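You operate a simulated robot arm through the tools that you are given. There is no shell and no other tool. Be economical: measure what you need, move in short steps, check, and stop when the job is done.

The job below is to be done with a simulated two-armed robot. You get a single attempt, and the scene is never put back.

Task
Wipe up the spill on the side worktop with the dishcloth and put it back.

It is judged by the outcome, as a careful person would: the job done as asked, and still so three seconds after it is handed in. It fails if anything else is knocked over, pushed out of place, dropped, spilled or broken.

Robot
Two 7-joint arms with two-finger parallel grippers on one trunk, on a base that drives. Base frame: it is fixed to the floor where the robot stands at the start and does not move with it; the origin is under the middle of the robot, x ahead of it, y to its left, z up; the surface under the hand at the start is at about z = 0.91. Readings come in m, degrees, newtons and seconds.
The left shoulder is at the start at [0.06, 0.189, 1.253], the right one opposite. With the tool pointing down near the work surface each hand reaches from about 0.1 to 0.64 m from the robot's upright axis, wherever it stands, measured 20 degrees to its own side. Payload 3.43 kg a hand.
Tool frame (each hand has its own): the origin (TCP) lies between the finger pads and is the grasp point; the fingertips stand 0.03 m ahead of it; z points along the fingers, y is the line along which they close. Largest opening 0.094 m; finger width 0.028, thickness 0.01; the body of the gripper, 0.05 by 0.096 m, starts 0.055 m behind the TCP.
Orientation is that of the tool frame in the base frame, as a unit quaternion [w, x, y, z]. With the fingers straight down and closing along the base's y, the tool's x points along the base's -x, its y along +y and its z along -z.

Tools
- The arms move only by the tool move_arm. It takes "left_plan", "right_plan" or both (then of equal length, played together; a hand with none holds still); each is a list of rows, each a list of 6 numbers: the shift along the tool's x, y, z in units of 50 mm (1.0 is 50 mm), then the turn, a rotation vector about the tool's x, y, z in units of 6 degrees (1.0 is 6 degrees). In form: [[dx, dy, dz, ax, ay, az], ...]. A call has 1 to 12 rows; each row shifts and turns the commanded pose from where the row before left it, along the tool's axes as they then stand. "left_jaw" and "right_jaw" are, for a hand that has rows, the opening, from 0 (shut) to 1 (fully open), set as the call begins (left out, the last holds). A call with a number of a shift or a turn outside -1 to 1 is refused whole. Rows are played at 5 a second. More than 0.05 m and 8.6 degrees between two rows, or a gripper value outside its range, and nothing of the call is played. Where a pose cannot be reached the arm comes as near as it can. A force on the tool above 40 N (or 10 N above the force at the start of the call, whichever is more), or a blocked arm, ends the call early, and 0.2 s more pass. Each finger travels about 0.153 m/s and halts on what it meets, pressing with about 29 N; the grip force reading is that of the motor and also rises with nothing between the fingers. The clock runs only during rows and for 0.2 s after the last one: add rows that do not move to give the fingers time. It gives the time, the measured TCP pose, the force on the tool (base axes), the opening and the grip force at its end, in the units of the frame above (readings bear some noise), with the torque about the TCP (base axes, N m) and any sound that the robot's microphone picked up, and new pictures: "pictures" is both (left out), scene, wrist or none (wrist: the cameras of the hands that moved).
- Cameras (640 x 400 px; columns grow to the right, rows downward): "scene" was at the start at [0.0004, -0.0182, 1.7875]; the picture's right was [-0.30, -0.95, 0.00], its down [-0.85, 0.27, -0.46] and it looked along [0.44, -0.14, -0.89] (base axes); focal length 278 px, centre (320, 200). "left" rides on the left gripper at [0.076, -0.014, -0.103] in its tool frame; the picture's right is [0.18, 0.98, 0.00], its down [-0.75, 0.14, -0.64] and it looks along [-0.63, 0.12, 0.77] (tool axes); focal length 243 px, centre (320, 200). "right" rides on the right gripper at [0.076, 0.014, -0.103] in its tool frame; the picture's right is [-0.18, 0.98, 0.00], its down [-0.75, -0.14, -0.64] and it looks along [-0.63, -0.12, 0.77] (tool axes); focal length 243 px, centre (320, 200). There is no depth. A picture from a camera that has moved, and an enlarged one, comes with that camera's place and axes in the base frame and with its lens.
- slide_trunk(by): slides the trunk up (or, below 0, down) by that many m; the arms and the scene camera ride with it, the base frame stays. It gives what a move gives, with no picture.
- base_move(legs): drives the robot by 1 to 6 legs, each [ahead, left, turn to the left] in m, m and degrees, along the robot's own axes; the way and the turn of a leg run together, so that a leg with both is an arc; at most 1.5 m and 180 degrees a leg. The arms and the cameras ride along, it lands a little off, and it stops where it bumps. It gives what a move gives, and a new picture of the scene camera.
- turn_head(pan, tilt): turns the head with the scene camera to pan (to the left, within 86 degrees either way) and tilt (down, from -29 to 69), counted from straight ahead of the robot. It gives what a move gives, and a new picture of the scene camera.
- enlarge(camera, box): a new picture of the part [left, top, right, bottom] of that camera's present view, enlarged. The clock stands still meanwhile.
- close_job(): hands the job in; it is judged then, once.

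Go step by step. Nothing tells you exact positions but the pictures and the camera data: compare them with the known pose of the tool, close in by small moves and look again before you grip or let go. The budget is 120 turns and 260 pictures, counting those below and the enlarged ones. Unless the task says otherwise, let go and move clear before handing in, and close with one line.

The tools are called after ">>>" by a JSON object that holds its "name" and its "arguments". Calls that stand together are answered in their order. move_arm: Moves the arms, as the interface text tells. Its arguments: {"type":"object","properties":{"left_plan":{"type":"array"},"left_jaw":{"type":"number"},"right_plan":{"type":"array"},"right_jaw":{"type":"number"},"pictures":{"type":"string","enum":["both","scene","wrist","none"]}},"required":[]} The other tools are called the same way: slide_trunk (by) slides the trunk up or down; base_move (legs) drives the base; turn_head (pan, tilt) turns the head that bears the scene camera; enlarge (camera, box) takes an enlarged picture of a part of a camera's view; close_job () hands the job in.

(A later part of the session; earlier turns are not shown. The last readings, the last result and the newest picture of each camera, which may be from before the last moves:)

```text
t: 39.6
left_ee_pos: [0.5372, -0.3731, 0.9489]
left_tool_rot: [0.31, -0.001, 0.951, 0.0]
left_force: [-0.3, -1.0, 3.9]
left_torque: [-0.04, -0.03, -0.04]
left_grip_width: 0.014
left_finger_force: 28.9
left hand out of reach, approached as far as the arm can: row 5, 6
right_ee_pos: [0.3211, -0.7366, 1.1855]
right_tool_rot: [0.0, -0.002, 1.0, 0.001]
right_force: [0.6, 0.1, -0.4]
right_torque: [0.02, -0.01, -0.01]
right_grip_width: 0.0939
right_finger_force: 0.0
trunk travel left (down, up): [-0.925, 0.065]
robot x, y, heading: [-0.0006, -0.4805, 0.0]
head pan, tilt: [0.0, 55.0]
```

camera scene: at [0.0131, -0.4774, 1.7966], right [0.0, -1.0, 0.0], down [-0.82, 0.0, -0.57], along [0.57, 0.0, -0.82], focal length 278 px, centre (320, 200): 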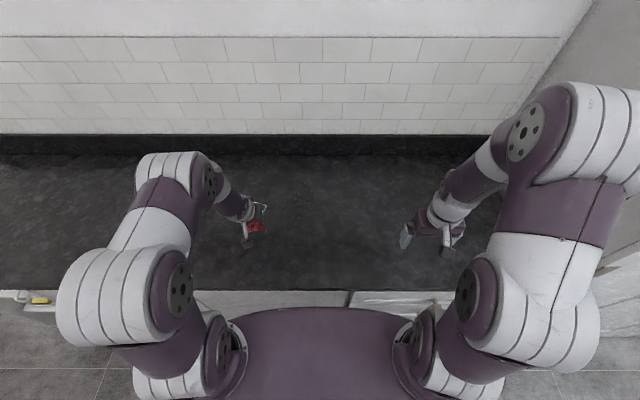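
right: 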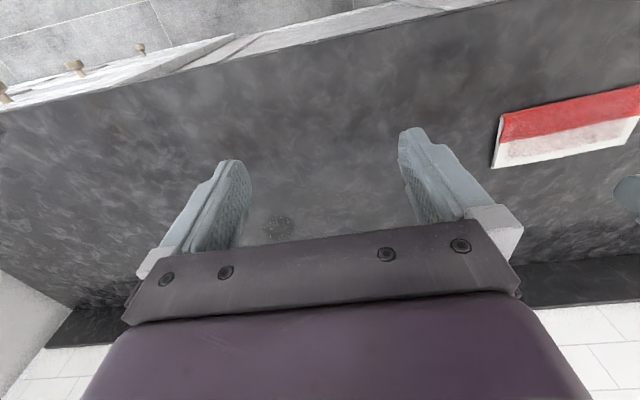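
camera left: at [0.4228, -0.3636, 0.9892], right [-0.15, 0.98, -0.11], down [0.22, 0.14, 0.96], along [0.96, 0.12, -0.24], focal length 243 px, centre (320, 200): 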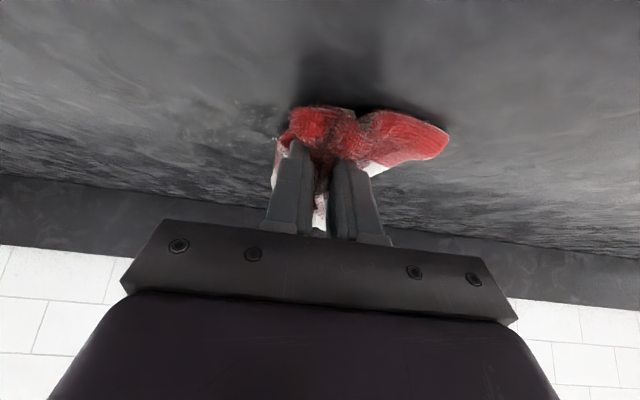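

The far end of that stroke was just out of reach. I shorten the strokes, press slightly more and continue.

>>> {"name": "move_arm", "arguments": {"left_plan": [[0.024, 0, 0.032, 0, 0, 0], [-0.55, 0, 0.4, 0, 0, 0], [-0.55, 0, 0.4, 0, 0, 0], [-0.55, 0, 0.4, 0, 0, 0], [-0.55, 0, 0.4, 0, 0, 0], [0, -0.3, 0, 0, 0, 0], [0.55, 0, -0.4, 0, 0, 0], [0.55, 0, -0.4, 0, 0, 0], [0.55, 0, -0.4, 0, 0, 0], [0.55, 0, -0.4, 0, 0, 0], [0, -0.3, 0, 0, 0, 0], [0, 0, 0, 0, 0, 0]], "pictures": "none"}}

>>> {"name": "move_arm", "arguments": {"left_plan": [[-0.55, 0, 0.4, 0, 0, 0], [-0.55, 0, 0.4, 0, 0, 0], [-0.55, 0, 0.4, 0, 0, 0], [-0.55, 0, 0.4, 0, 0, 0], [0, -0.3, 0, 0, 0, 0], [0.55, 0, -0.4, 0, 0, 0], [0.55, 0, -0.4, 0, 0, 0], [0.55, 0, -0.4, 0, 0, 0], [0.55, 0, -0.4, 0, 0, 0], [0, -0.3, 0, 0, 0, 0], [0, 0, 0, 0, 0, 0]], "pictures": "none"}}

```text
t: 42.2
left_ee_pos: [0.5372, -0.4035, 0.9488]
left_tool_rot: [0.31, -0.002, 0.951, 0.001]
left_force: [-0.7, 2.2, 7.8]
left_torque: [0.02, 0.01, 0.01]
left_grip_width: 0.0144
left_finger_force: 28.7
right_ee_pos: [0.3206, -0.7371, 1.1855]
right_tool_rot: [0.002, -0.001, 1.0, 0.0]
right_force: [0.3, 0.1, -0.3]
right_torque: [-0.02, 0.0, 0.04]
right_grip_width: 0.0941
right_finger_force: 0.1
trunk travel left (down, up): [-0.925, 0.065]
robot x, y, heading: [-0.0004, -0.479, 0.4]
head pan, tilt: [0.0, 55.0]
```

```text
t: 44.6
left_ee_pos: [0.5332, -0.4329, 0.9471]
left_tool_rot: [0.31, -0.002, 0.951, 0.001]
left_force: [-1.7, 4.9, 15.4]
left_torque: [0.13, -0.03, 0.01]
left_grip_width: 0.0141
left_finger_force: 28.8
left hand out of reach, approached as far as the arm can: row 4
right_ee_pos: [0.3206, -0.7356, 1.1859]
right_tool_rot: [0.001, -0.002, 1.0, 0.0]
right_force: [-0.5, 0.7, 0.1]
right_torque: [0.0, -0.03, -0.02]
right_grip_width: 0.094
right_finger_force: 0.1
trunk travel left (down, up): [-0.925, 0.065]
robot x, y, heading: [0.0012, -0.4802, 0.4]
head pan, tilt: [0.0, 55.0]
```

>>> {"name": "move_arm", "arguments": {"left_plan": [[-0.52, 0, 0.378, 0, 0, 0], [-0.52, 0, 0.378, 0, 0, 0], [-0.52, 0, 0.378, 0, 0, 0], [-0.52, 0, 0.378, 0, 0, 0], [0, -0.4, 0, 0, 0, 0], [0.52, 0, -0.378, 0, 0, 0], [0.52, 0, -0.378, 0, 0, 0], [0.52, 0, -0.378, 0, 0, 0], [0.52, 0, -0.378, 0, 0, 0], [0, 0, 0, 0, 0, 0]], "pictures": "none"}}

>>> {"name": "move_arm", "arguments": {"left_plan": [[-0.4, 0, -0.5, 0, 0, 0], [-0.2, 0.6, -0.6, 0, 0, 0], [0, 0.8, -0.5, 0, 0, 0], [0, 0.9, -0.4, 0, 0, 0], [0.2, 0.9, -0.3, 0, 0, 0], [0.2, 0.6, -0.2, 0, 0, 0], [0, 0, 0, 0, 0, 0]], "pictures": "wrist"}}

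>>> {"name": "enlarge", "arguments": {"camera": "scene", "box": [272, 165, 352, 215]}}

```text
t: 46.8
left_ee_pos: [0.5349, -0.4527, 0.947]
left_tool_rot: [0.31, -0.002, 0.951, 0.001]
left_force: [1.1, -1.1, 14.7]
left_torque: [-0.1, -0.1, -0.04]
left_grip_width: 0.0141
left_finger_force: 28.8
right_ee_pos: [0.3206, -0.7388, 1.1848]
right_tool_rot: [0.0, -0.001, 1.0, 0.0]
right_force: [-0.4, 0.4, -0.1]
right_torque: [-0.03, -0.02, 0.0]
right_grip_width: 0.0938
right_finger_force: 0.0
trunk travel left (down, up): [-0.925, 0.065]
robot x, y, heading: [0.0018, -0.4776, 0.4]
head pan, tilt: [0.0, 55.0]
```

```text
t: 48.4
left_ee_pos: [0.4672, -0.2606, 1.0539]
left_tool_rot: [0.308, -0.002, 0.951, 0.0]
left_force: [0.6, -0.8, -0.8]
left_torque: [-0.01, 0.01, -0.02]
left_grip_width: 0.0141
left_finger_force: 28.5
right_ee_pos: [0.3232, -0.7377, 1.1846]
right_tool_rot: [0.0, -0.002, 1.0, 0.0]
right_force: [0.7, 0.5, -0.9]
right_torque: [0.0, 0.0, -0.02]
right_grip_width: 0.094
right_finger_force: 0.1
trunk travel left (down, up): [-0.925, 0.065]
robot x, y, heading: [0.0044, -0.4767, 0.2]
head pan, tilt: [0.0, 55.0]
camera left: at [0.3472, -0.2754, 1.0931], right [-0.15, 0.98, -0.11], down [0.23, 0.14, 0.96], along [0.96, 0.12, -0.25], focal length 243 px, centre (320, 200)
```

left: 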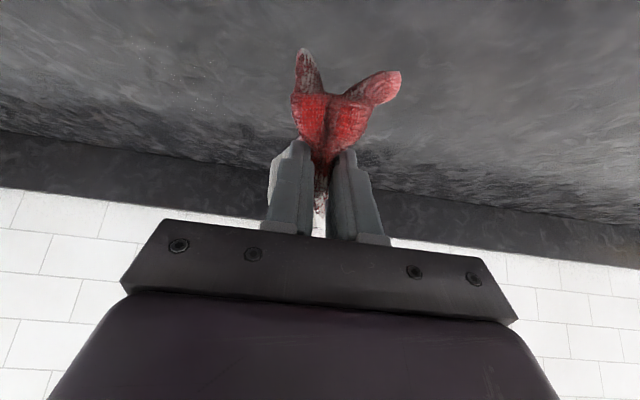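

```text
8.00 times, centred on (312, 190) of scene
camera zoom: at [0.0133, -0.478, 1.7966], right [0.0, -1.0, 0.0], down [-0.82, 0.0, -0.57], along [0.57, 0.0, -0.82], focal length 2220 px, centre (384, 280)
```

zoom: 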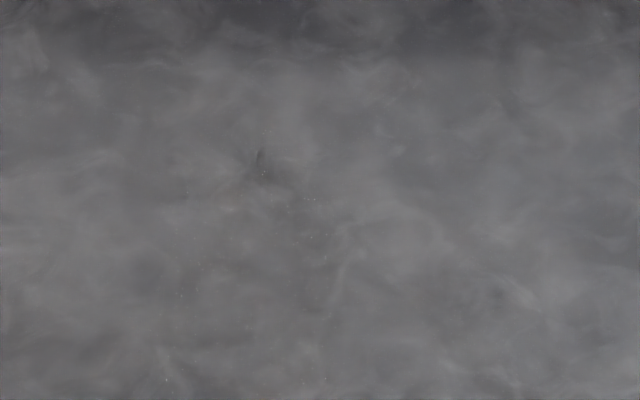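

Nearly clean. Something small seems left near [0.70, -0.415], so I look closer with the left wrist camera.

>>> {"name": "enlarge", "arguments": {"camera": "left", "box": [100, 20, 300, 145]}}

>>> {"name": "enlarge", "arguments": {"camera": "scene", "box": [290, 170, 330, 195]}}

```text
3.20 times, centred on (200, 82) of left
camera zoom: at [0.3472, -0.2754, 1.0931], right [-0.15, 0.98, -0.11], down [0.23, 0.14, 0.96], along [0.96, 0.12, -0.25], focal length 776 px, centre (704, 576)
```

zoom: 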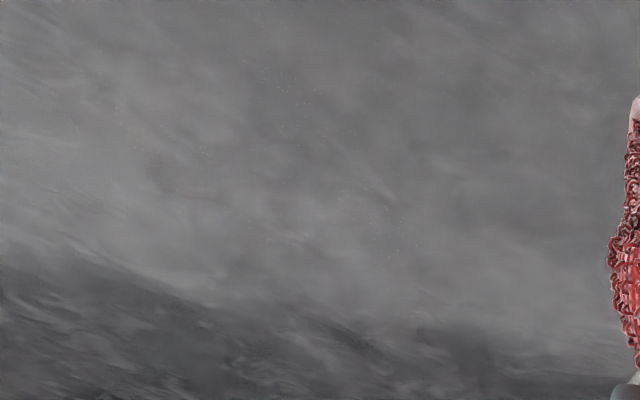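

```text
16.00 times, centred on (310, 182) of scene
camera zoom: at [0.0133, -0.478, 1.7966], right [0.0, -1.0, 0.0], down [-0.82, 0.0, -0.57], along [0.57, 0.0, -0.82], focal length 4440 px, centre (480, 480)
```

zoom: 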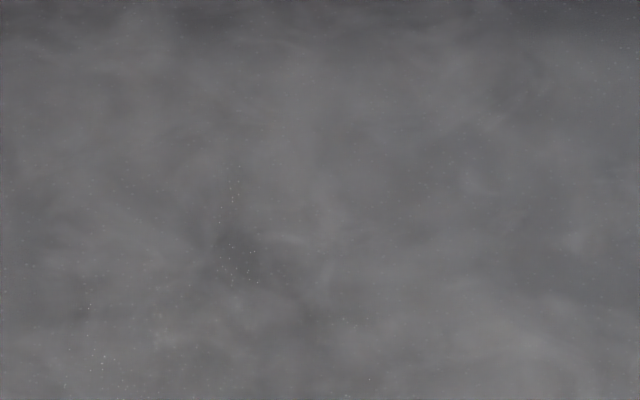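

Only a trace near x 0.70, just beyond reach, remains. I edge the base ahead a little with the hands up to reach it.

>>> {"name": "base_move", "arguments": {"legs": [[0.025, 0, 0]]}}

```text
t: 49.2
left_ee_pos: [0.4869, -0.2608, 1.0583]
left_tool_rot: [0.312, -0.001, 0.95, 0.001]
left_force: [-0.5, 0.4, -0.6]
left_torque: [0.0, -0.02, -0.04]
left_grip_width: 0.0142
left_finger_force: 29.4
right_ee_pos: [0.3413, -0.7365, 1.1867]
right_tool_rot: [0.002, -0.001, 1.0, 0.001]
right_force: [-1.0, -0.7, 0.5]
right_torque: [0.01, -0.03, 0.01]
right_grip_width: 0.094
right_finger_force: 0.0
trunk travel left (down, up): [-0.925, 0.065]
robot x, y, heading: [0.0266, -0.4774, 0.1]
head pan, tilt: [0.0, 55.0]
camera scene: at [0.0278, -0.4772, 1.7967], right [0.0, -1.0, 0.0], down [-0.82, 0.0, -0.58], along [0.58, 0.0, -0.82], focal length 278 px, centre (320, 200)
```

scene: 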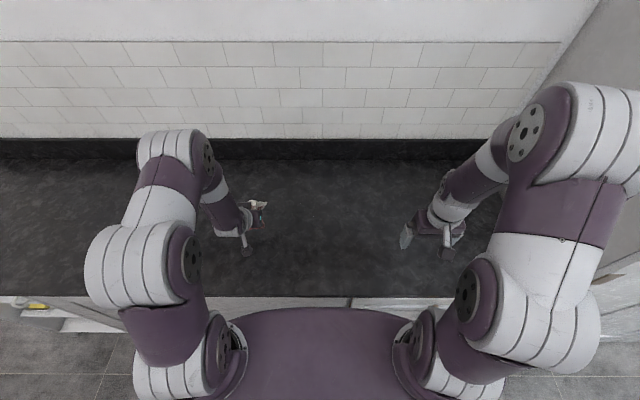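

>>> {"name": "move_arm", "arguments": {"left_plan": [[0, 0, 0, 0, 0, 0], [0, 0, 0, 0, 0, 0]], "pictures": "scene"}}

```text
t: 49.9
left_ee_pos: [0.4888, -0.2617, 1.0573]
left_tool_rot: [0.31, -0.002, 0.951, 0.0]
left_force: [-0.7, 0.0, -0.8]
left_torque: [-0.03, 0.05, 0.01]
left_grip_width: 0.0143
left_finger_force: 29.0
right_ee_pos: [0.3448, -0.737, 1.1852]
right_tool_rot: [0.001, -0.002, 1.0, 0.0]
right_force: [0.2, -1.0, -0.1]
right_torque: [-0.02, -0.02, -0.02]
right_grip_width: 0.094
right_finger_force: 0.0
trunk travel left (down, up): [-0.925, 0.065]
robot x, y, heading: [0.0226, -0.4781, 0.3]
head pan, tilt: [0.0, 55.0]
camera scene: at [0.0334, -0.4771, 1.7967], right [0.0, -1.0, 0.0], down [-0.82, 0.0, -0.58], along [0.58, 0.0, -0.82], focal length 278 px, centre (320, 200)
```

scene: 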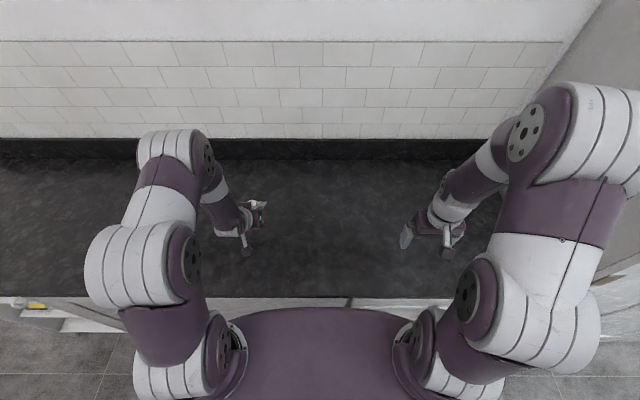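

No bump; it just needed time to settle. I take one more small step ahead.

>>> {"name": "base_move", "arguments": {"legs": [[0.025, 0, 0]]}}

>>> {"name": "move_arm", "arguments": {"left_plan": [[0, 0, 0, 0, 1, 0], [0, 0, 0, 0, 1, 0], [0, 0, 0, 0, 0, 0]], "pictures": "wrist"}}

>>> {"name": "enlarge", "arguments": {"camera": "left", "box": [100, 50, 300, 175]}}

>>> {"name": "enlarge", "arguments": {"camera": "scene", "box": [272, 180, 352, 230]}}

```text
t: 50.7
left_ee_pos: [0.5108, -0.2612, 1.0576]
left_tool_rot: [0.312, -0.002, 0.95, 0.001]
left_force: [0.5, 0.2, 0.4]
left_torque: [-0.06, -0.03, 0.0]
left_grip_width: 0.0142
left_finger_force: 29.4
right_ee_pos: [0.365, -0.737, 1.1872]
right_tool_rot: [0.003, -0.002, 1.0, 0.0]
right_force: [-0.6, 0.4, 0.7]
right_torque: [0.0, -0.03, -0.02]
right_grip_width: 0.0939
right_finger_force: 0.0
trunk travel left (down, up): [-0.925, 0.065]
robot x, y, heading: [0.0478, -0.4739, 0.2]
head pan, tilt: [0.0, 55.0]
camera scene: at [0.0528, -0.4771, 1.7967], right [0.0, -1.0, 0.0], down [-0.82, 0.0, -0.58], along [0.58, 0.0, -0.82], focal length 278 px, centre (320, 200)
```

scene: 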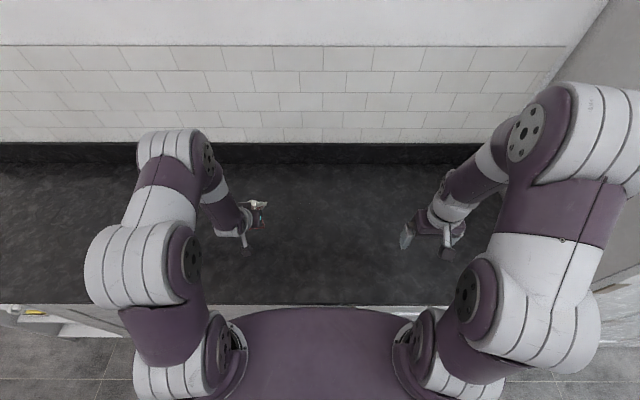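

```text
t: 51.5
left_ee_pos: [0.517, -0.2611, 1.0556]
left_tool_rot: [0.207, -0.003, 0.978, 0.0]
left_force: [0.0, 0.3, 0.2]
left_torque: [-0.04, -0.01, -0.04]
left_grip_width: 0.0142
left_finger_force: 28.9
right_ee_pos: [0.3719, -0.7364, 1.1841]
right_tool_rot: [0.0, -0.003, 1.0, 0.001]
right_force: [0.8, -0.3, -0.6]
right_torque: [0.01, 0.01, -0.02]
right_grip_width: 0.0939
right_finger_force: 0.1
trunk travel left (down, up): [-0.925, 0.065]
robot x, y, heading: [0.0487, -0.4782, 0.4]
head pan, tilt: [0.0, 55.0]
camera left: at [0.4071, -0.2747, 1.1174], right [-0.17, 0.98, -0.07], down [0.43, 0.14, 0.89], along [0.89, 0.12, -0.45], focal length 243 px, centre (320, 200)
```

left: 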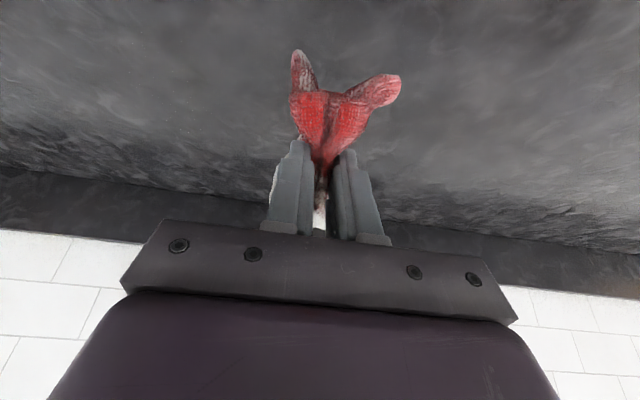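

```text
3.20 times, centred on (200, 112) of left
camera zoom: at [0.4071, -0.2747, 1.1174], right [-0.17, 0.98, -0.07], down [0.43, 0.14, 0.89], along [0.89, 0.12, -0.45], focal length 776 px, centre (704, 480)
```

zoom: 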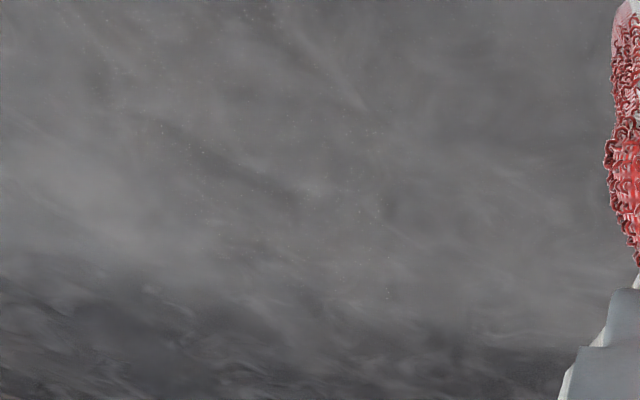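

```text
8.00 times, centred on (312, 205) of scene
camera zoom: at [0.063, -0.477, 1.7966], right [0.0, -1.0, 0.0], down [-0.82, 0.0, -0.57], along [0.57, 0.0, -0.82], focal length 2220 px, centre (384, 160)
```

zoom: 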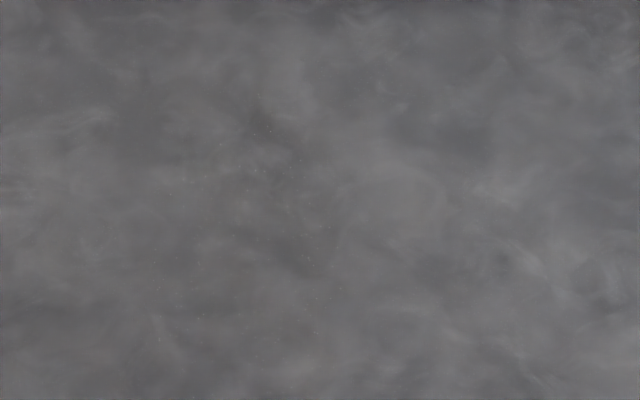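

Just faint specks remain. I do one more full pressured pass, now reaching to x≈0.70.

>>> {"name": "move_arm", "arguments": {"left_plan": [[0.007, -0.627, 0.72, 0, 0, 0], [0.007, -0.627, 0.72, 0, 0, 0], [0.007, -0.627, 0.72, 0, 0, 0], [0.033, 0, 0.073, 0, 0, 0], [0.033, 0, 0.073, 0, 0, 0], [0, 0, 0, 0, 0, 0]], "pictures": "none"}}

```text
t: 52.9
left_ee_pos: [0.5619, -0.3526, 0.9519]
left_tool_rot: [0.212, -0.003, 0.977, 0.0]
left_force: [3.2, 5.7, 33.9]
left_torque: [0.44, -0.17, -0.06]
left_grip_width: 0.0143
left_finger_force: 29.1
right_ee_pos: [0.3675, -0.7365, 1.1852]
right_tool_rot: [0.002, -0.003, 1.0, 0.0]
right_force: [-0.3, 0.5, 0.6]
right_torque: [0.01, 0.0, 0.0]
right_grip_width: 0.0938
right_finger_force: 0.0
trunk travel left (down, up): [-0.925, 0.065]
robot x, y, heading: [0.0444, -0.4769, 0.4]
head pan, tilt: [0.0, 55.0]
```

>>> {"name": "move_arm", "arguments": {"left_plan": [[-0.014, 0, -0.03, 0, 0, 0], [-0.64, 0, 0.285, 0, 0, 0], [-0.64, 0, 0.285, 0, 0, 0], [-0.64, 0, 0.285, 0, 0, 0], [-0.64, 0, 0.285, 0, 0, 0], [0, -0.4, 0, 0, 0, 0], [0.64, 0, -0.285, 0, 0, 0], [0.64, 0, -0.285, 0, 0, 0], [0.64, 0, -0.285, 0, 0, 0], [0.64, 0, -0.285, 0, 0, 0], [0, -0.4, 0, 0, 0, 0], [0, 0, 0, 0, 0, 0]], "pictures": "none"}}

>>> {"name": "move_arm", "arguments": {"left_plan": [[-0.64, 0, 0.285, 0, 0, 0], [-0.64, 0, 0.285, 0, 0, 0], [-0.64, 0, 0.285, 0, 0, 0], [-0.64, 0, 0.285, 0, 0, 0], [0, -0.4, 0, 0, 0, 0], [0.64, 0, -0.285, 0, 0, 0], [0.64, 0, -0.285, 0, 0, 0], [0.64, 0, -0.285, 0, 0, 0], [0.64, 0, -0.285, 0, 0, 0], [0, -0.4, 0, 0, 0, 0], [0, 0, 0, 0, 0, 0]], "pictures": "wrist"}}

```text
t: 53.4
left_ee_pos: [0.5658, -0.3547, 0.9527]
left_tool_rot: [0.209, -0.002, 0.978, 0.001]
left_force: [-4.2, 1.0, 26.2]
left_torque: [0.25, 0.12, 0.03]
left_grip_width: 0.0145
left_finger_force: 29.4
right_ee_pos: [0.3692, -0.7366, 1.1848]
right_tool_rot: [0.001, -0.003, 1.0, 0.0]
right_force: [-0.4, 0.3, -0.6]
right_torque: [-0.02, 0.0, -0.04]
right_grip_width: 0.0941
right_finger_force: 0.0
trunk travel left (down, up): [-0.925, 0.065]
robot x, y, heading: [0.0482, -0.475, 0.4]
head pan, tilt: [0.0, 55.0]
stopped in row 2 (left hand): the force on the tool passed its limit at 52 N (the readings are from after the stop); the commanded pose is now the measured one
```

```text
t: 55.8
left_ee_pos: [0.5341, -0.3858, 0.9522]
left_tool_rot: [0.212, -0.003, 0.977, 0.001]
left_force: [-4.7, 3.6, 25.1]
left_torque: [0.35, 0.13, 0.0]
left_grip_width: 0.0146
left_finger_force: 29.2
left hand out of reach, approached as far as the arm can: row 3, 4
right_ee_pos: [0.3692, -0.7383, 1.1865]
right_tool_rot: [0.001, -0.004, 1.0, 0.0]
right_force: [0.0, 0.5, -0.4]
right_torque: [0.02, 0.03, 0.02]
right_grip_width: 0.094
right_finger_force: 0.0
trunk travel left (down, up): [-0.925, 0.065]
robot x, y, heading: [0.0491, -0.475, 0.3]
head pan, tilt: [0.0, 55.0]
stopped in row 11 (left hand): the force on the tool passed its limit at 41 N (the readings are from after the stop); the commanded pose is now the measured one
camera left: at [0.4234, -0.4004, 1.0135], right [-0.17, 0.98, -0.08], down [0.42, 0.14, 0.9], along [0.89, 0.12, -0.44], focal length 243 px, centre (320, 200)
```

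left: 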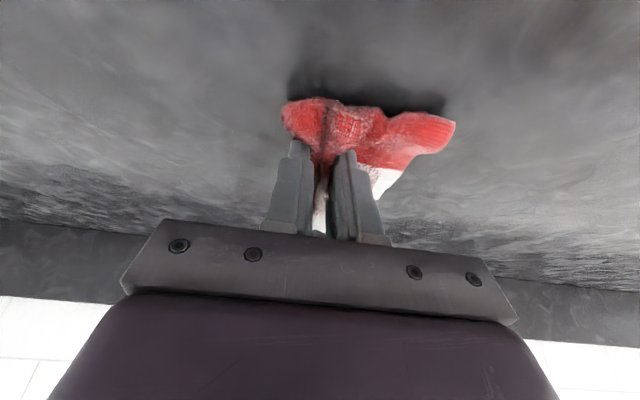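

A lobe of cloth is folded under the fingers, raising the force. I lift, let it hang and look.

>>> {"name": "move_arm", "arguments": {"left_plan": [[-0.2, 0, -0.5, 0, 0, 0], [-0.3, 0, -0.8, 0, 0, 0], [0, 0.6, -0.7, 0, 0, 0], [0.2, 0.8, -0.3, 0, 0, 0], [0.2, 0.9, 0, 0, 0, 0], [0, 0, 0, 0, 0, 0]], "pictures": "both"}}

>>> {"name": "enlarge", "arguments": {"camera": "scene", "box": [272, 180, 352, 230]}}

>>> {"name": "enlarge", "arguments": {"camera": "left", "box": [60, 50, 300, 200]}}

```text
t: 57.2
left_ee_pos: [0.4914, -0.2709, 1.0575]
left_tool_rot: [0.208, -0.003, 0.978, 0.002]
left_force: [-0.1, -1.2, -0.3]
left_torque: [-0.02, 0.0, 0.04]
left_grip_width: 0.0144
left_finger_force: 28.7
right_ee_pos: [0.371, -0.7381, 1.1843]
right_tool_rot: [0.0, -0.002, 1.0, 0.0]
right_force: [-0.3, -0.4, -0.2]
right_torque: [0.01, 0.05, 0.0]
right_grip_width: 0.0938
right_finger_force: 0.0
trunk travel left (down, up): [-0.925, 0.065]
robot x, y, heading: [0.0482, -0.4781, 0.2]
head pan, tilt: [0.0, 55.0]
camera scene: at [0.0622, -0.4778, 1.7966], right [0.01, -1.0, 0.0], down [-0.82, 0.0, -0.57], along [0.57, 0.0, -0.82], focal length 278 px, centre (320, 200)
camera left: at [0.3809, -0.2859, 1.1192], right [-0.17, 0.98, -0.07], down [0.43, 0.14, 0.89], along [0.89, 0.12, -0.44], focal length 243 px, centre (320, 200)
```

scene: 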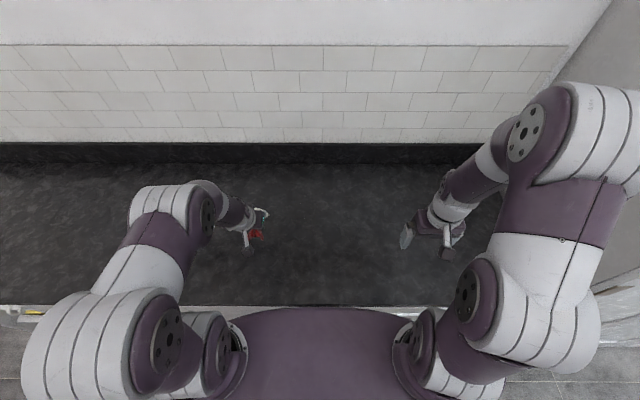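
left: 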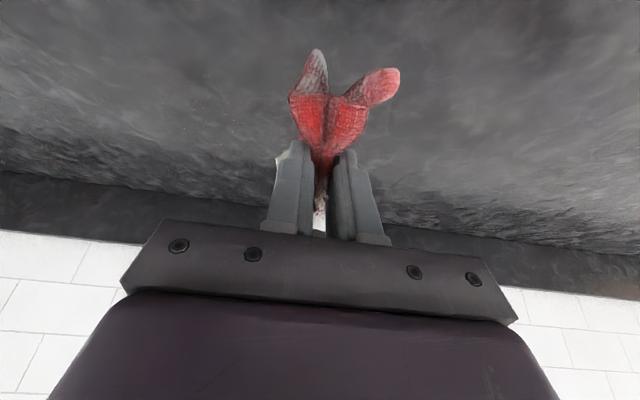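

```text
8.00 times, centred on (312, 205) of scene
camera zoom: at [0.0622, -0.4778, 1.7966], right [0.01, -1.0, 0.0], down [-0.82, 0.0, -0.57], along [0.57, 0.0, -0.82], focal length 2220 px, centre (384, 160)
```

zoom: 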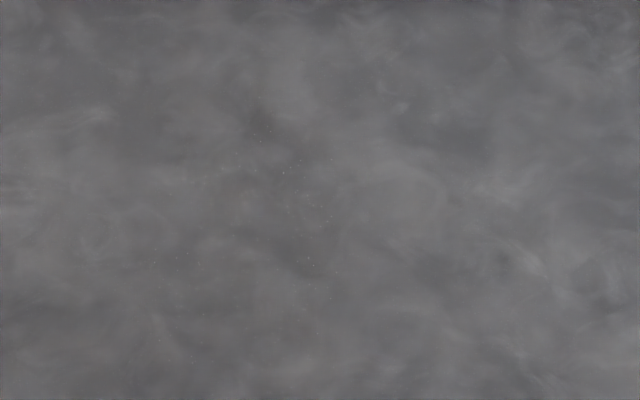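

```text
2.67 times, centred on (180, 125) of left
camera zoom: at [0.3809, -0.2859, 1.1192], right [-0.17, 0.98, -0.07], down [0.43, 0.14, 0.89], along [0.89, 0.12, -0.44], focal length 647 px, centre (693, 400)
```

zoom: 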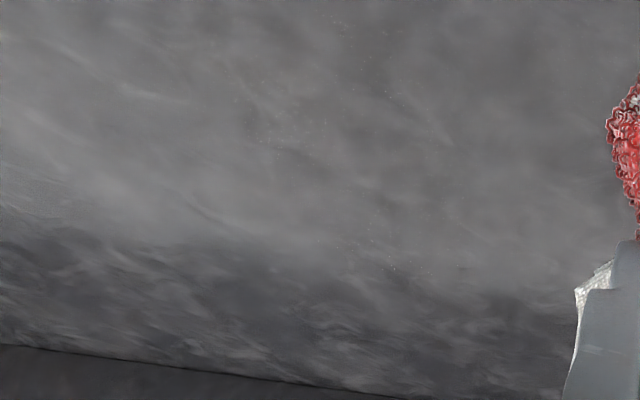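

Very faint specks remain. I return the tool to vertical and re-approach for better arm posture, then do a last pass at moderate force.

>>> {"name": "move_arm", "arguments": {"left_plan": [[0, 0, 0, 0, 1, 0], [0, 0, 0, 0, 1, 0], [0, 0, 0, 0, 1, 0], [0, 0, 0, 0, 1, 0], [-0.3, -0.85, 0, 0, 0, 0], [-0.5, -0.8, 0.1, 0, 0, 0], [-0.8, -0.5, 0.1, 0, 0, 0], [-0.8, -0.4, 0.1, 0, 0, 0], [0, 0, 0, 0, 0, 0]], "pictures": "scene"}}

```text
t: 59.2
left_ee_pos: [0.6116, -0.3993, 1.0416]
left_tool_rot: [0.001, -0.002, 1.0, 0.0]
left_force: [-0.3, 0.5, -0.4]
left_torque: [-0.02, -0.02, -0.02]
left_grip_width: 0.0144
left_finger_force: 29.4
right_ee_pos: [0.3708, -0.7371, 1.1849]
right_tool_rot: [-0.001, -0.003, 1.0, 0.001]
right_force: [-0.9, -1.2, 0.4]
right_torque: [-0.02, -0.03, -0.03]
right_grip_width: 0.0938
right_finger_force: 0.0
trunk travel left (down, up): [-0.925, 0.065]
robot x, y, heading: [0.0475, -0.4779, 0.2]
head pan, tilt: [0.0, 55.0]
camera scene: at [0.0603, -0.4769, 1.7966], right [0.01, -1.0, 0.0], down [-0.82, 0.0, -0.57], along [0.57, 0.0, -0.82], focal length 278 px, centre (320, 200)
```

scene: 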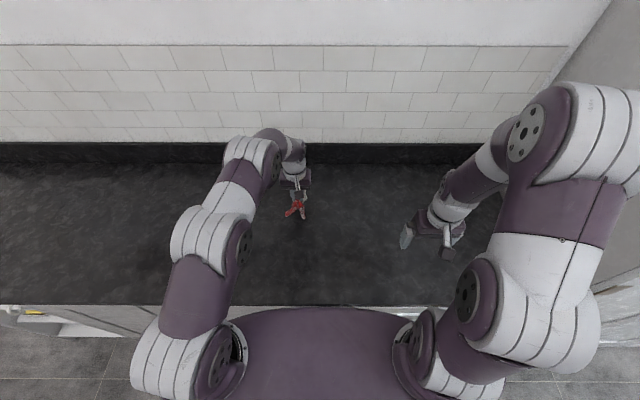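

>>> {"name": "move_arm", "arguments": {"left_plan": [[0, 0, 0, 0, -1, 0], [0, 0, 0, 0, -1, 0], [0, 0, 0, 0, -1, 0], [-0.333, 0, 0.667, 0, 0, 0], [-0.333, 0, 0.667, 0, 0, 0], [-0.333, 0, 0.667, 0, 0, 0], [0, 0, 0, 0, 0, 0]], "pictures": "wrist"}}

```text
t: 60.8
left_ee_pos: [0.6883, -0.3964, 0.9636]
left_tool_rot: [0.158, -0.002, 0.987, 0.001]
left_force: [-0.1, 0.4, 0.1]
left_torque: [0.01, 0.01, -0.01]
left_grip_width: 0.0142
left_finger_force: 29.3
right_ee_pos: [0.3715, -0.737, 1.1845]
right_tool_rot: [-0.001, -0.003, 1.0, 0.0]
right_force: [0.2, -0.1, -0.3]
right_torque: [-0.02, -0.02, 0.0]
right_grip_width: 0.0941
right_finger_force: 0.1
trunk travel left (down, up): [-0.925, 0.065]
robot x, y, heading: [0.048, -0.4808, 0.1]
head pan, tilt: [0.0, 55.0]
camera left: at [0.5853, -0.4107, 1.0365], right [-0.18, 0.98, -0.06], down [0.52, 0.14, 0.84], along [0.84, 0.12, -0.53], focal length 243 px, centre (320, 200)
```

left: 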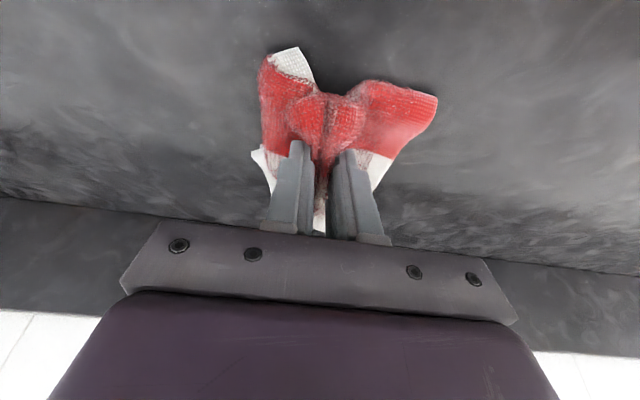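

Reach is good now. I press down and check the force.

>>> {"name": "move_arm", "arguments": {"left_plan": [[0.025, 0, 0.076, 0, 0, 0], [0.025, 0, 0.076, 0, 0, 0], [0.025, 0, 0.076, 0, 0, 0], [0, 0, 0, 0, 0, 0]], "pictures": "none"}}

```text
t: 61.8
left_ee_pos: [0.6908, -0.3973, 0.9525]
left_tool_rot: [0.159, -0.002, 0.987, 0.0]
left_force: [-0.5, 1.5, 10.6]
left_torque: [-0.1, 0.01, 0.01]
left_grip_width: 0.014
left_finger_force: 28.6
right_ee_pos: [0.3701, -0.7373, 1.1855]
right_tool_rot: [0.0, -0.002, 1.0, 0.0]
right_force: [0.6, -0.2, 0.5]
right_torque: [-0.01, 0.0, -0.02]
right_grip_width: 0.0938
right_finger_force: 0.1
trunk travel left (down, up): [-0.925, 0.065]
robot x, y, heading: [0.0493, -0.4769, -0.1]
head pan, tilt: [0.0, 55.0]
```

10.6 N, good. I make side-to-side strokes working back toward the robot.

>>> {"name": "move_arm", "arguments": {"left_plan": [[0, 0.8, 0, 0, 0, 0], [0, -0.75, 0, 0, 0, 0], [0, -0.75, 0, 0, 0, 0], [0, -0.75, 0, 0, 0, 0], [0.38, 0, -0.124, 0, 0, 0], [0, 0.75, 0, 0, 0, 0], [0, 0.75, 0, 0, 0, 0], [0, 0.75, 0, 0, 0, 0], [0.38, 0, -0.124, 0, 0, 0], [0, 0, 0, 0, 0, 0]], "pictures": "none"}}

>>> {"name": "move_arm", "arguments": {"left_plan": [[0, -0.75, 0, 0, 0, 0], [0, -0.75, 0, 0, 0, 0], [0, -0.75, 0, 0, 0, 0], [0.38, 0, -0.124, 0, 0, 0], [0, 0.75, 0, 0, 0, 0], [0, 0.75, 0, 0, 0, 0], [0, 0.75, 0, 0, 0, 0], [0.38, 0, -0.124, 0, 0, 0], [0, 0, 0, 0, 0, 0]], "pictures": "none"}}

```text
t: 64.0
left_ee_pos: [0.6491, -0.3592, 0.9518]
left_tool_rot: [0.157, -0.002, 0.988, 0.0]
left_force: [0.3, 0.9, 11.3]
left_torque: [-0.15, 0.0, 0.02]
left_grip_width: 0.0139
left_finger_force: 29.2
right_ee_pos: [0.3709, -0.7372, 1.1852]
right_tool_rot: [0.001, -0.003, 1.0, 0.0]
right_force: [0.2, 0.6, -0.5]
right_torque: [0.07, 0.04, -0.03]
right_grip_width: 0.0939
right_finger_force: 0.0
trunk travel left (down, up): [-0.925, 0.065]
robot x, y, heading: [0.0488, -0.4796, 0.2]
head pan, tilt: [0.0, 55.0]
```

```text
t: 66.0
left_ee_pos: [0.6097, -0.3593, 0.95]
left_tool_rot: [0.158, -0.003, 0.987, 0.001]
left_force: [3.3, 1.3, 18.5]
left_torque: [-0.21, -0.07, 0.04]
left_grip_width: 0.0141
left_finger_force: 28.8
right_ee_pos: [0.3698, -0.7367, 1.1853]
right_tool_rot: [0.0, -0.003, 1.0, 0.0]
right_force: [-0.4, -1.0, -0.2]
right_torque: [0.02, -0.02, 0.01]
right_grip_width: 0.0941
right_finger_force: 0.1
trunk travel left (down, up): [-0.925, 0.065]
robot x, y, heading: [0.0496, -0.4773, 0.3]
head pan, tilt: [0.0, 55.0]
```

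>>> {"name": "move_arm", "arguments": {"left_plan": [[0, -0.75, 0, 0, 0, 0], [0, -0.75, 0, 0, 0, 0], [0, -0.75, 0, 0, 0, 0], [0.38, 0, -0.124, 0, 0, 0], [0, 0.75, 0, 0, 0, 0], [0, 0.75, 0, 0, 0, 0], [0, 0.75, 0, 0, 0, 0], [0.38, 0, -0.135, 0, 0, 0], [0, 0, 0, 0, 0, 0]], "pictures": "none"}}

>>> {"name": "move_arm", "arguments": {"left_plan": [[0, -0.75, 0, 0, 0, 0], [0, -0.75, 0, 0, 0, 0], [0, -0.75, 0, 0, 0, 0], [0.38, 0, -0.124, 0, 0, 0], [0, 0.75, 0, 0, 0, 0], [0, 0.75, 0, 0, 0, 0], [0, 0.75, 0, 0, 0, 0], [0, 0, 0, 0, 0, 0]], "pictures": "none"}}

>>> {"name": "move_arm", "arguments": {"left_plan": [[0.1, 0.3, -0.6, 0, 0, 0], [0, 0.4, -0.8, 0, 0, 0], [0.4, 0.6, -0.6, 0, 0, 0], [0.6, 0.6, -0.2, 0, 0, 0], [0, 0, 0, 0, 0, 0]], "pictures": "both"}}

>>> {"name": "enlarge", "arguments": {"camera": "scene", "box": [272, 180, 352, 230]}}

>>> {"name": "enlarge", "arguments": {"camera": "left", "box": [60, 50, 300, 200]}}

```text
t: 68.0
left_ee_pos: [0.5693, -0.359, 0.9509]
left_tool_rot: [0.157, -0.002, 0.988, 0.001]
left_force: [1.2, 0.9, 17.1]
left_torque: [-0.21, -0.05, -0.01]
left_grip_width: 0.0143
left_finger_force: 29.0
right_ee_pos: [0.3707, -0.7361, 1.1849]
right_tool_rot: [0.0, -0.003, 1.0, 0.001]
right_force: [0.2, -0.3, 0.1]
right_torque: [-0.02, 0.0, 0.01]
right_grip_width: 0.0939
right_finger_force: 0.2
trunk travel left (down, up): [-0.925, 0.065]
robot x, y, heading: [0.0505, -0.4781, 0.4]
head pan, tilt: [0.0, 55.0]
```

```text
t: 69.8
left_ee_pos: [0.5519, -0.3594, 0.952]
left_tool_rot: [0.157, -0.002, 0.988, 0.001]
left_force: [-1.3, -0.1, 6.1]
left_torque: [-0.12, 0.04, -0.05]
left_grip_width: 0.0137
left_finger_force: 29.2
right_ee_pos: [0.3701, -0.7377, 1.1848]
right_tool_rot: [0.001, -0.003, 1.0, 0.0]
right_force: [-0.2, 0.3, -0.4]
right_torque: [-0.02, -0.03, -0.02]
right_grip_width: 0.0936
right_finger_force: 0.0
trunk travel left (down, up): [-0.925, 0.065]
robot x, y, heading: [0.0492, -0.4772, 0.2]
head pan, tilt: [0.0, 55.0]
```

```text
t: 71.0
left_ee_pos: [0.4633, -0.2642, 1.0373]
left_tool_rot: [0.158, -0.003, 0.987, 0.002]
left_force: [1.1, 0.1, 0.1]
left_torque: [-0.01, -0.01, 0.01]
left_grip_width: 0.014
left_finger_force: 29.1
right_ee_pos: [0.3718, -0.7373, 1.1837]
right_tool_rot: [0.0, -0.003, 1.0, 0.0]
right_force: [0.0, -0.4, -0.7]
right_torque: [-0.02, 0.02, 0.01]
right_grip_width: 0.0939
right_finger_force: 0.1
trunk travel left (down, up): [-0.925, 0.065]
robot x, y, heading: [0.0504, -0.4758, 0.3]
head pan, tilt: [0.0, 55.0]
camera scene: at [0.0623, -0.4777, 1.7966], right [0.01, -1.0, 0.0], down [-0.82, 0.0, -0.57], along [0.57, 0.0, -0.82], focal length 278 px, centre (320, 200)
camera left: at [0.3601, -0.2791, 1.1117], right [-0.18, 0.98, -0.06], down [0.52, 0.14, 0.84], along [0.84, 0.12, -0.53], focal length 243 px, centre (320, 200)
```

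scene: 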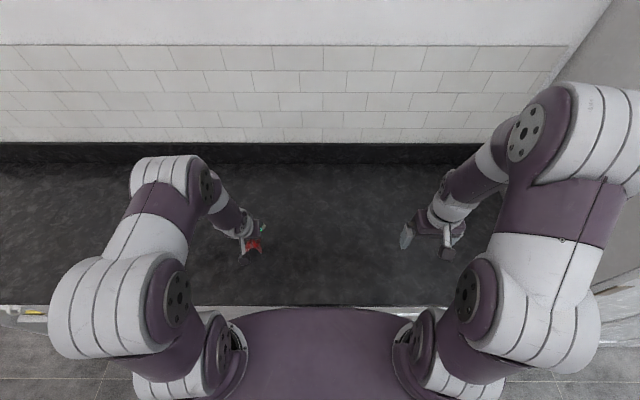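
left: 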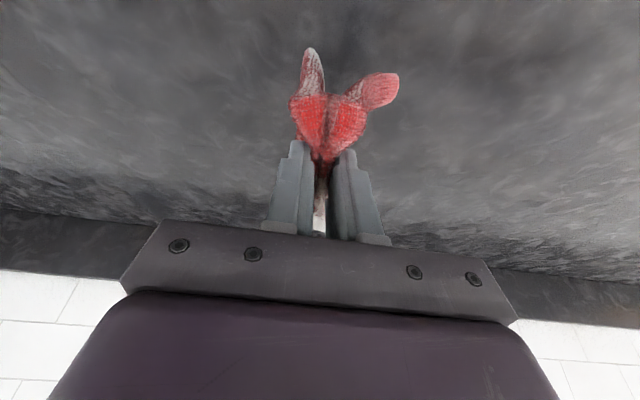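

```text
8.00 times, centred on (312, 205) of scene
camera zoom: at [0.0623, -0.4777, 1.7966], right [0.01, -1.0, 0.0], down [-0.82, 0.0, -0.57], along [0.57, 0.0, -0.82], focal length 2220 px, centre (384, 160)
```

zoom: 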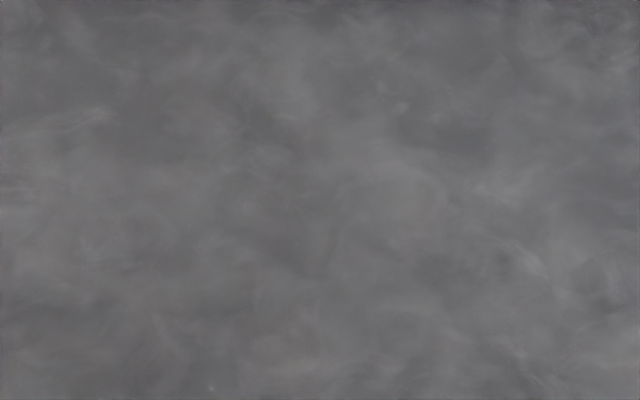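

```text
2.67 times, centred on (180, 125) of left
camera zoom: at [0.3601, -0.2791, 1.1117], right [-0.18, 0.98, -0.06], down [0.52, 0.14, 0.84], along [0.84, 0.12, -0.53], focal length 647 px, centre (693, 400)
```

zoom: 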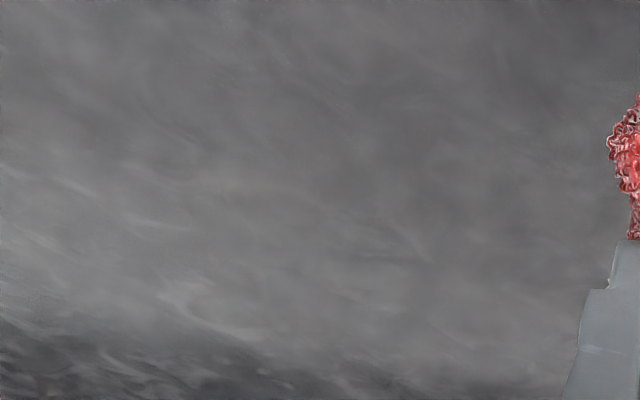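

The specks are gone. I check the nearer strip too, raising the hand and backing the base 5 cm.

>>> {"name": "enlarge", "arguments": {"camera": "scene", "box": [264, 205, 344, 255]}}

>>> {"name": "move_arm", "arguments": {"left_plan": [[0, 0, 0, 0, 1, 0], [0, 0, -0.5, 0, 1, 0], [0, 0, -0.5, 0, 1, 0], [0, 0, 0, 0, 0, 0]], "pictures": "none"}}

>>> {"name": "base_move", "arguments": {"legs": [[-0.05, 0, 0], [0, 0.48, 0]]}}

>>> {"name": "move_arm", "arguments": {"left_plan": [[0, 0, 0, 0, 0, 0], [0, 0, 0, 0, 0, 0]], "pictures": "both"}}

```text
8.00 times, centred on (304, 230) of scene
camera zoom: at [0.0623, -0.4777, 1.7966], right [0.01, -1.0, 0.0], down [-0.82, 0.0, -0.57], along [0.57, 0.0, -0.82], focal length 2220 px, centre (448, -40)
```

zoom: 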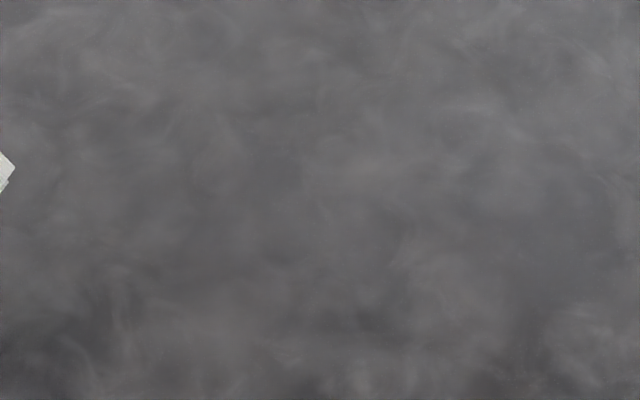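

```text
t: 72.0
left_ee_pos: [0.4589, -0.2633, 1.0841]
left_tool_rot: [-0.001, -0.003, 1.0, 0.0]
left_force: [0.1, -1.3, -0.9]
left_torque: [0.0, -0.03, -0.03]
left_grip_width: 0.0141
left_finger_force: 28.9
left hand out of reach, approached as far as the arm can: row 2
right_ee_pos: [0.3708, -0.7359, 1.1847]
right_tool_rot: [0.0, -0.002, 1.0, 0.0]
right_force: [0.2, 0.0, 0.2]
right_torque: [-0.01, -0.03, 0.01]
right_grip_width: 0.094
right_finger_force: 0.0
trunk travel left (down, up): [-0.925, 0.065]
robot x, y, heading: [0.0495, -0.4758, 0.2]
head pan, tilt: [0.0, 55.0]
```

```text
t: 75.3
left_ee_pos: [0.4038, 0.2152, 1.0847]
left_tool_rot: [0.001, -0.007, 1.0, 0.002]
left_force: [0.6, -0.5, 0.3]
left_torque: [-0.06, -0.04, -0.08]
left_grip_width: 0.0141
left_finger_force: 28.7
right_ee_pos: [0.32, -0.2562, 1.184]
right_tool_rot: [0.0, -0.007, 1.0, 0.002]
right_force: [0.5, -0.5, 0.0]
right_torque: [0.01, 0.0, 0.0]
right_grip_width: 0.0941
right_finger_force: 0.1
trunk travel left (down, up): [-0.925, 0.065]
robot x, y, heading: [-0.0042, 0.0019, 0.6]
head pan, tilt: [0.0, 55.0]
camera scene: at [0.0086, -0.0007, 1.7966], right [0.01, -1.0, 0.0], down [-0.82, -0.01, -0.57], along [0.57, 0.01, -0.82], focal length 278 px, centre (320, 200)
```

scene: 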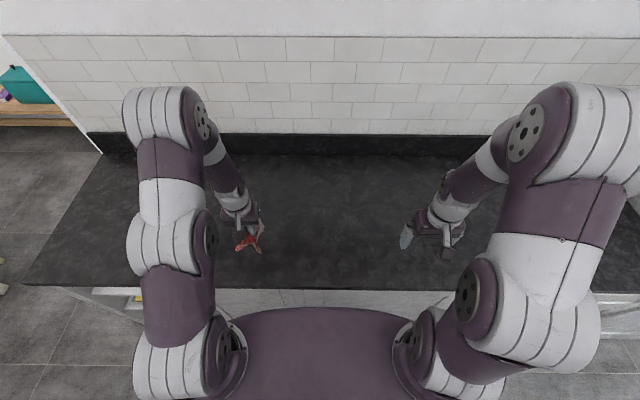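

```text
t: 76.0
left_ee_pos: [0.4059, 0.2152, 1.0842]
left_tool_rot: [0.002, -0.006, 1.0, -0.001]
left_force: [-0.7, -0.6, -0.7]
left_torque: [-0.01, 0.01, -0.01]
left_grip_width: 0.014
left_finger_force: 29.0
right_ee_pos: [0.3194, -0.2563, 1.1835]
right_tool_rot: [0.0, -0.006, 1.0, 0.0]
right_force: [-0.7, -0.1, 0.4]
right_torque: [-0.01, -0.01, -0.02]
right_grip_width: 0.094
right_finger_force: 0.0
trunk travel left (down, up): [-0.925, 0.065]
robot x, y, heading: [-0.005, -0.0002, 1.1]
head pan, tilt: [0.0, 55.0]
camera scene: at [0.0085, 0.0003, 1.7966], right [0.01, -1.0, 0.0], down [-0.82, -0.01, -0.57], along [0.57, 0.01, -0.82], focal length 278 px, centre (320, 200)
camera left: at [0.3295, 0.2019, 1.1861], right [-0.2, 0.98, 0.0], down [0.75, 0.15, 0.64], along [0.63, 0.13, -0.77], focal length 243 px, centre (320, 200)
```

scene: 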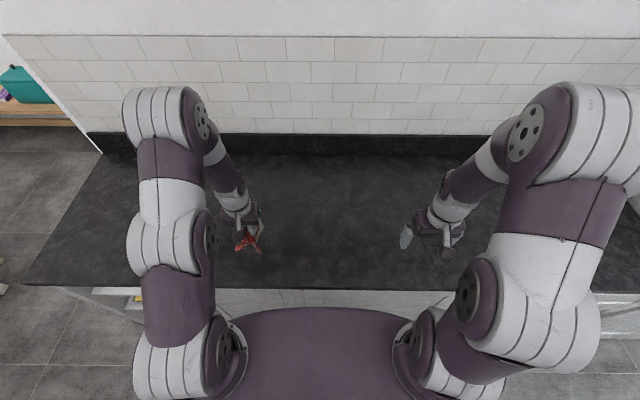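
left: 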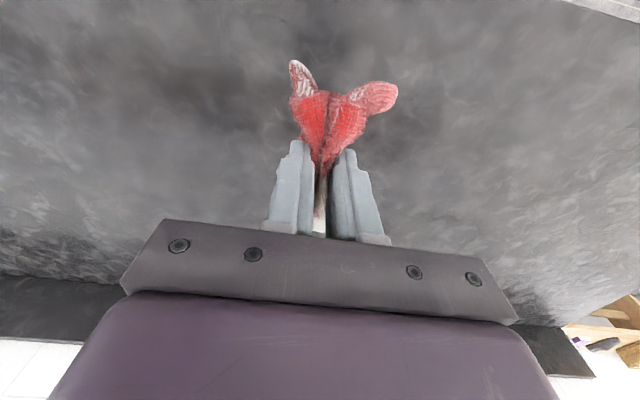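

Back at the original station with the cloth hanging. I move over its original spot and lower it.

>>> {"name": "move_arm", "arguments": {"left_plan": [[-0.487, -0.68, 0, 0, 0, 0], [-0.487, -0.68, 0, 0, 0, 0], [-0.487, -0.68, 0, 0, 0, 0], [0, 0, 0.7, 0, 0, 0], [0, 0, 0.7, 0, 0, 0], [0, 0, 0.5, 0, 0, 0], [0, 0, 0.4, 0, 0, 0], [0, 0, 0.3, 0, 0, 0], [0, 0, 0, 0, 0, 0]], "pictures": "wrist"}}

```text
t: 78.0
left_ee_pos: [0.4788, 0.1136, 0.9548]
left_tool_rot: [0.003, -0.006, 1.0, 0.0]
left_force: [0.7, -0.4, 8.1]
left_torque: [-0.01, -0.09, -0.03]
left_grip_width: 0.0139
left_finger_force: 28.6
right_ee_pos: [0.3188, -0.257, 1.1858]
right_tool_rot: [0.0, -0.007, 1.0, -0.001]
right_force: [-0.2, 0.2, -1.0]
right_torque: [-0.01, -0.01, 0.0]
right_grip_width: 0.094
right_finger_force: 0.1
trunk travel left (down, up): [-0.925, 0.065]
robot x, y, heading: [-0.0039, -0.0022, 0.8]
head pan, tilt: [0.0, 55.0]
camera left: at [0.4032, 0.0988, 1.0568], right [-0.2, 0.98, 0.0], down [0.75, 0.15, 0.64], along [0.63, 0.13, -0.76], focal length 243 px, centre (320, 200)
```

left: 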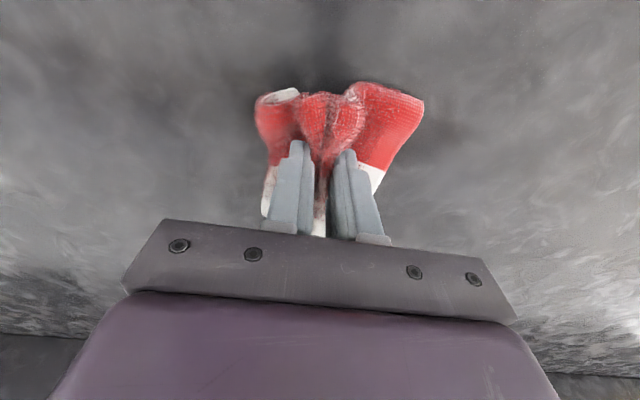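

The right lobe curls under. I lift, set down a little to the right, and drag left so that lobe trails flat.

>>> {"name": "move_arm", "arguments": {"left_plan": [[0, 0, -0.8, 0, 0, 0], [0, -0.8, -0.5, 0, 0, 0], [0, -0.8, 0, 0, 0, 0], [0, 0, 0.4, 0, 0, 0], [0, 0.25, 0.3, 0, 0, 0], [0, 0.35, 0.3, 0, 0, 0], [0, 0.5, 0.2, 0, 0, 0], [0, 0.5, 0.1, 0, 0, 0], [0, 0, 0, 0, 0, 0]], "pictures": "wrist"}}

```text
t: 80.0
left_ee_pos: [0.4792, 0.1151, 0.9545]
left_tool_rot: [0.002, -0.006, 1.0, 0.0]
left_force: [1.1, -2.7, 18.7]
left_torque: [-0.17, -0.14, -0.04]
left_grip_width: 0.0141
left_finger_force: 29.0
right_ee_pos: [0.319, -0.2565, 1.1841]
right_tool_rot: [0.001, -0.007, 1.0, 0.001]
right_force: [-0.3, -0.2, -0.3]
right_torque: [-0.01, -0.02, -0.02]
right_grip_width: 0.0937
right_finger_force: 0.1
trunk travel left (down, up): [-0.925, 0.065]
robot x, y, heading: [-0.001, -0.0028, 0.6]
head pan, tilt: [0.0, 55.0]
camera left: at [0.4041, 0.1002, 1.057], right [-0.2, 0.98, 0.0], down [0.75, 0.15, 0.65], along [0.63, 0.13, -0.76], focal length 243 px, centre (320, 200)
```

left: 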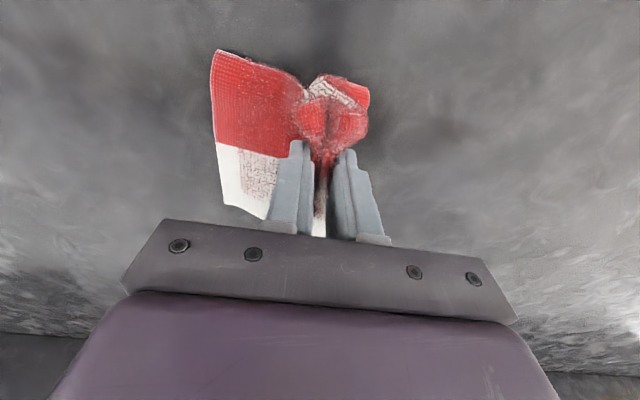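

The right lobe is flat now and the left one is under. I lift modestly and come down while moving right, so the left lobe trails out too.

>>> {"name": "move_arm", "arguments": {"left_plan": [[0, 0.1, -0.5, 0, 0, 0], [0, 0.35, -0.55, 0, 0, 0], [0, 0.35, 0, 0, 0, 0], [0, 0, 0, 0, 0, 0], [0, -0.1, 0.3, 0, 0, 0], [0, -0.3, 0.25, 0, 0, 0], [0, -0.4, 0.25, 0, 0, 0], [0, -0.1, 0.15, 0, 0, 0], [0, 0, 0, 0, 0, 0]], "pictures": "wrist"}}

```text
t: 82.0
left_ee_pos: [0.4794, 0.1104, 0.9613]
left_tool_rot: [0.0, -0.008, 1.0, 0.0]
left_force: [0.4, 1.2, 0.3]
left_torque: [-0.02, 0.0, -0.05]
left_grip_width: 0.014
left_finger_force: 28.4
right_ee_pos: [0.3204, -0.2573, 1.1839]
right_tool_rot: [0.0, -0.008, 1.0, 0.0]
right_force: [-0.3, 0.6, 0.5]
right_torque: [0.02, 0.05, -0.01]
right_grip_width: 0.094
right_finger_force: 0.0
trunk travel left (down, up): [-0.925, 0.065]
robot x, y, heading: [-0.0067, -0.0056, 0.7]
head pan, tilt: [0.0, 55.0]
camera left: at [0.4042, 0.0962, 1.0622], right [-0.2, 0.98, 0.0], down [0.75, 0.15, 0.64], along [0.63, 0.13, -0.77], focal length 243 px, centre (320, 200)
```

left: 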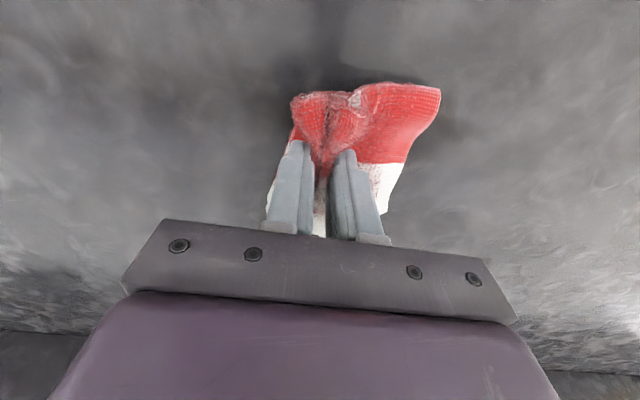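

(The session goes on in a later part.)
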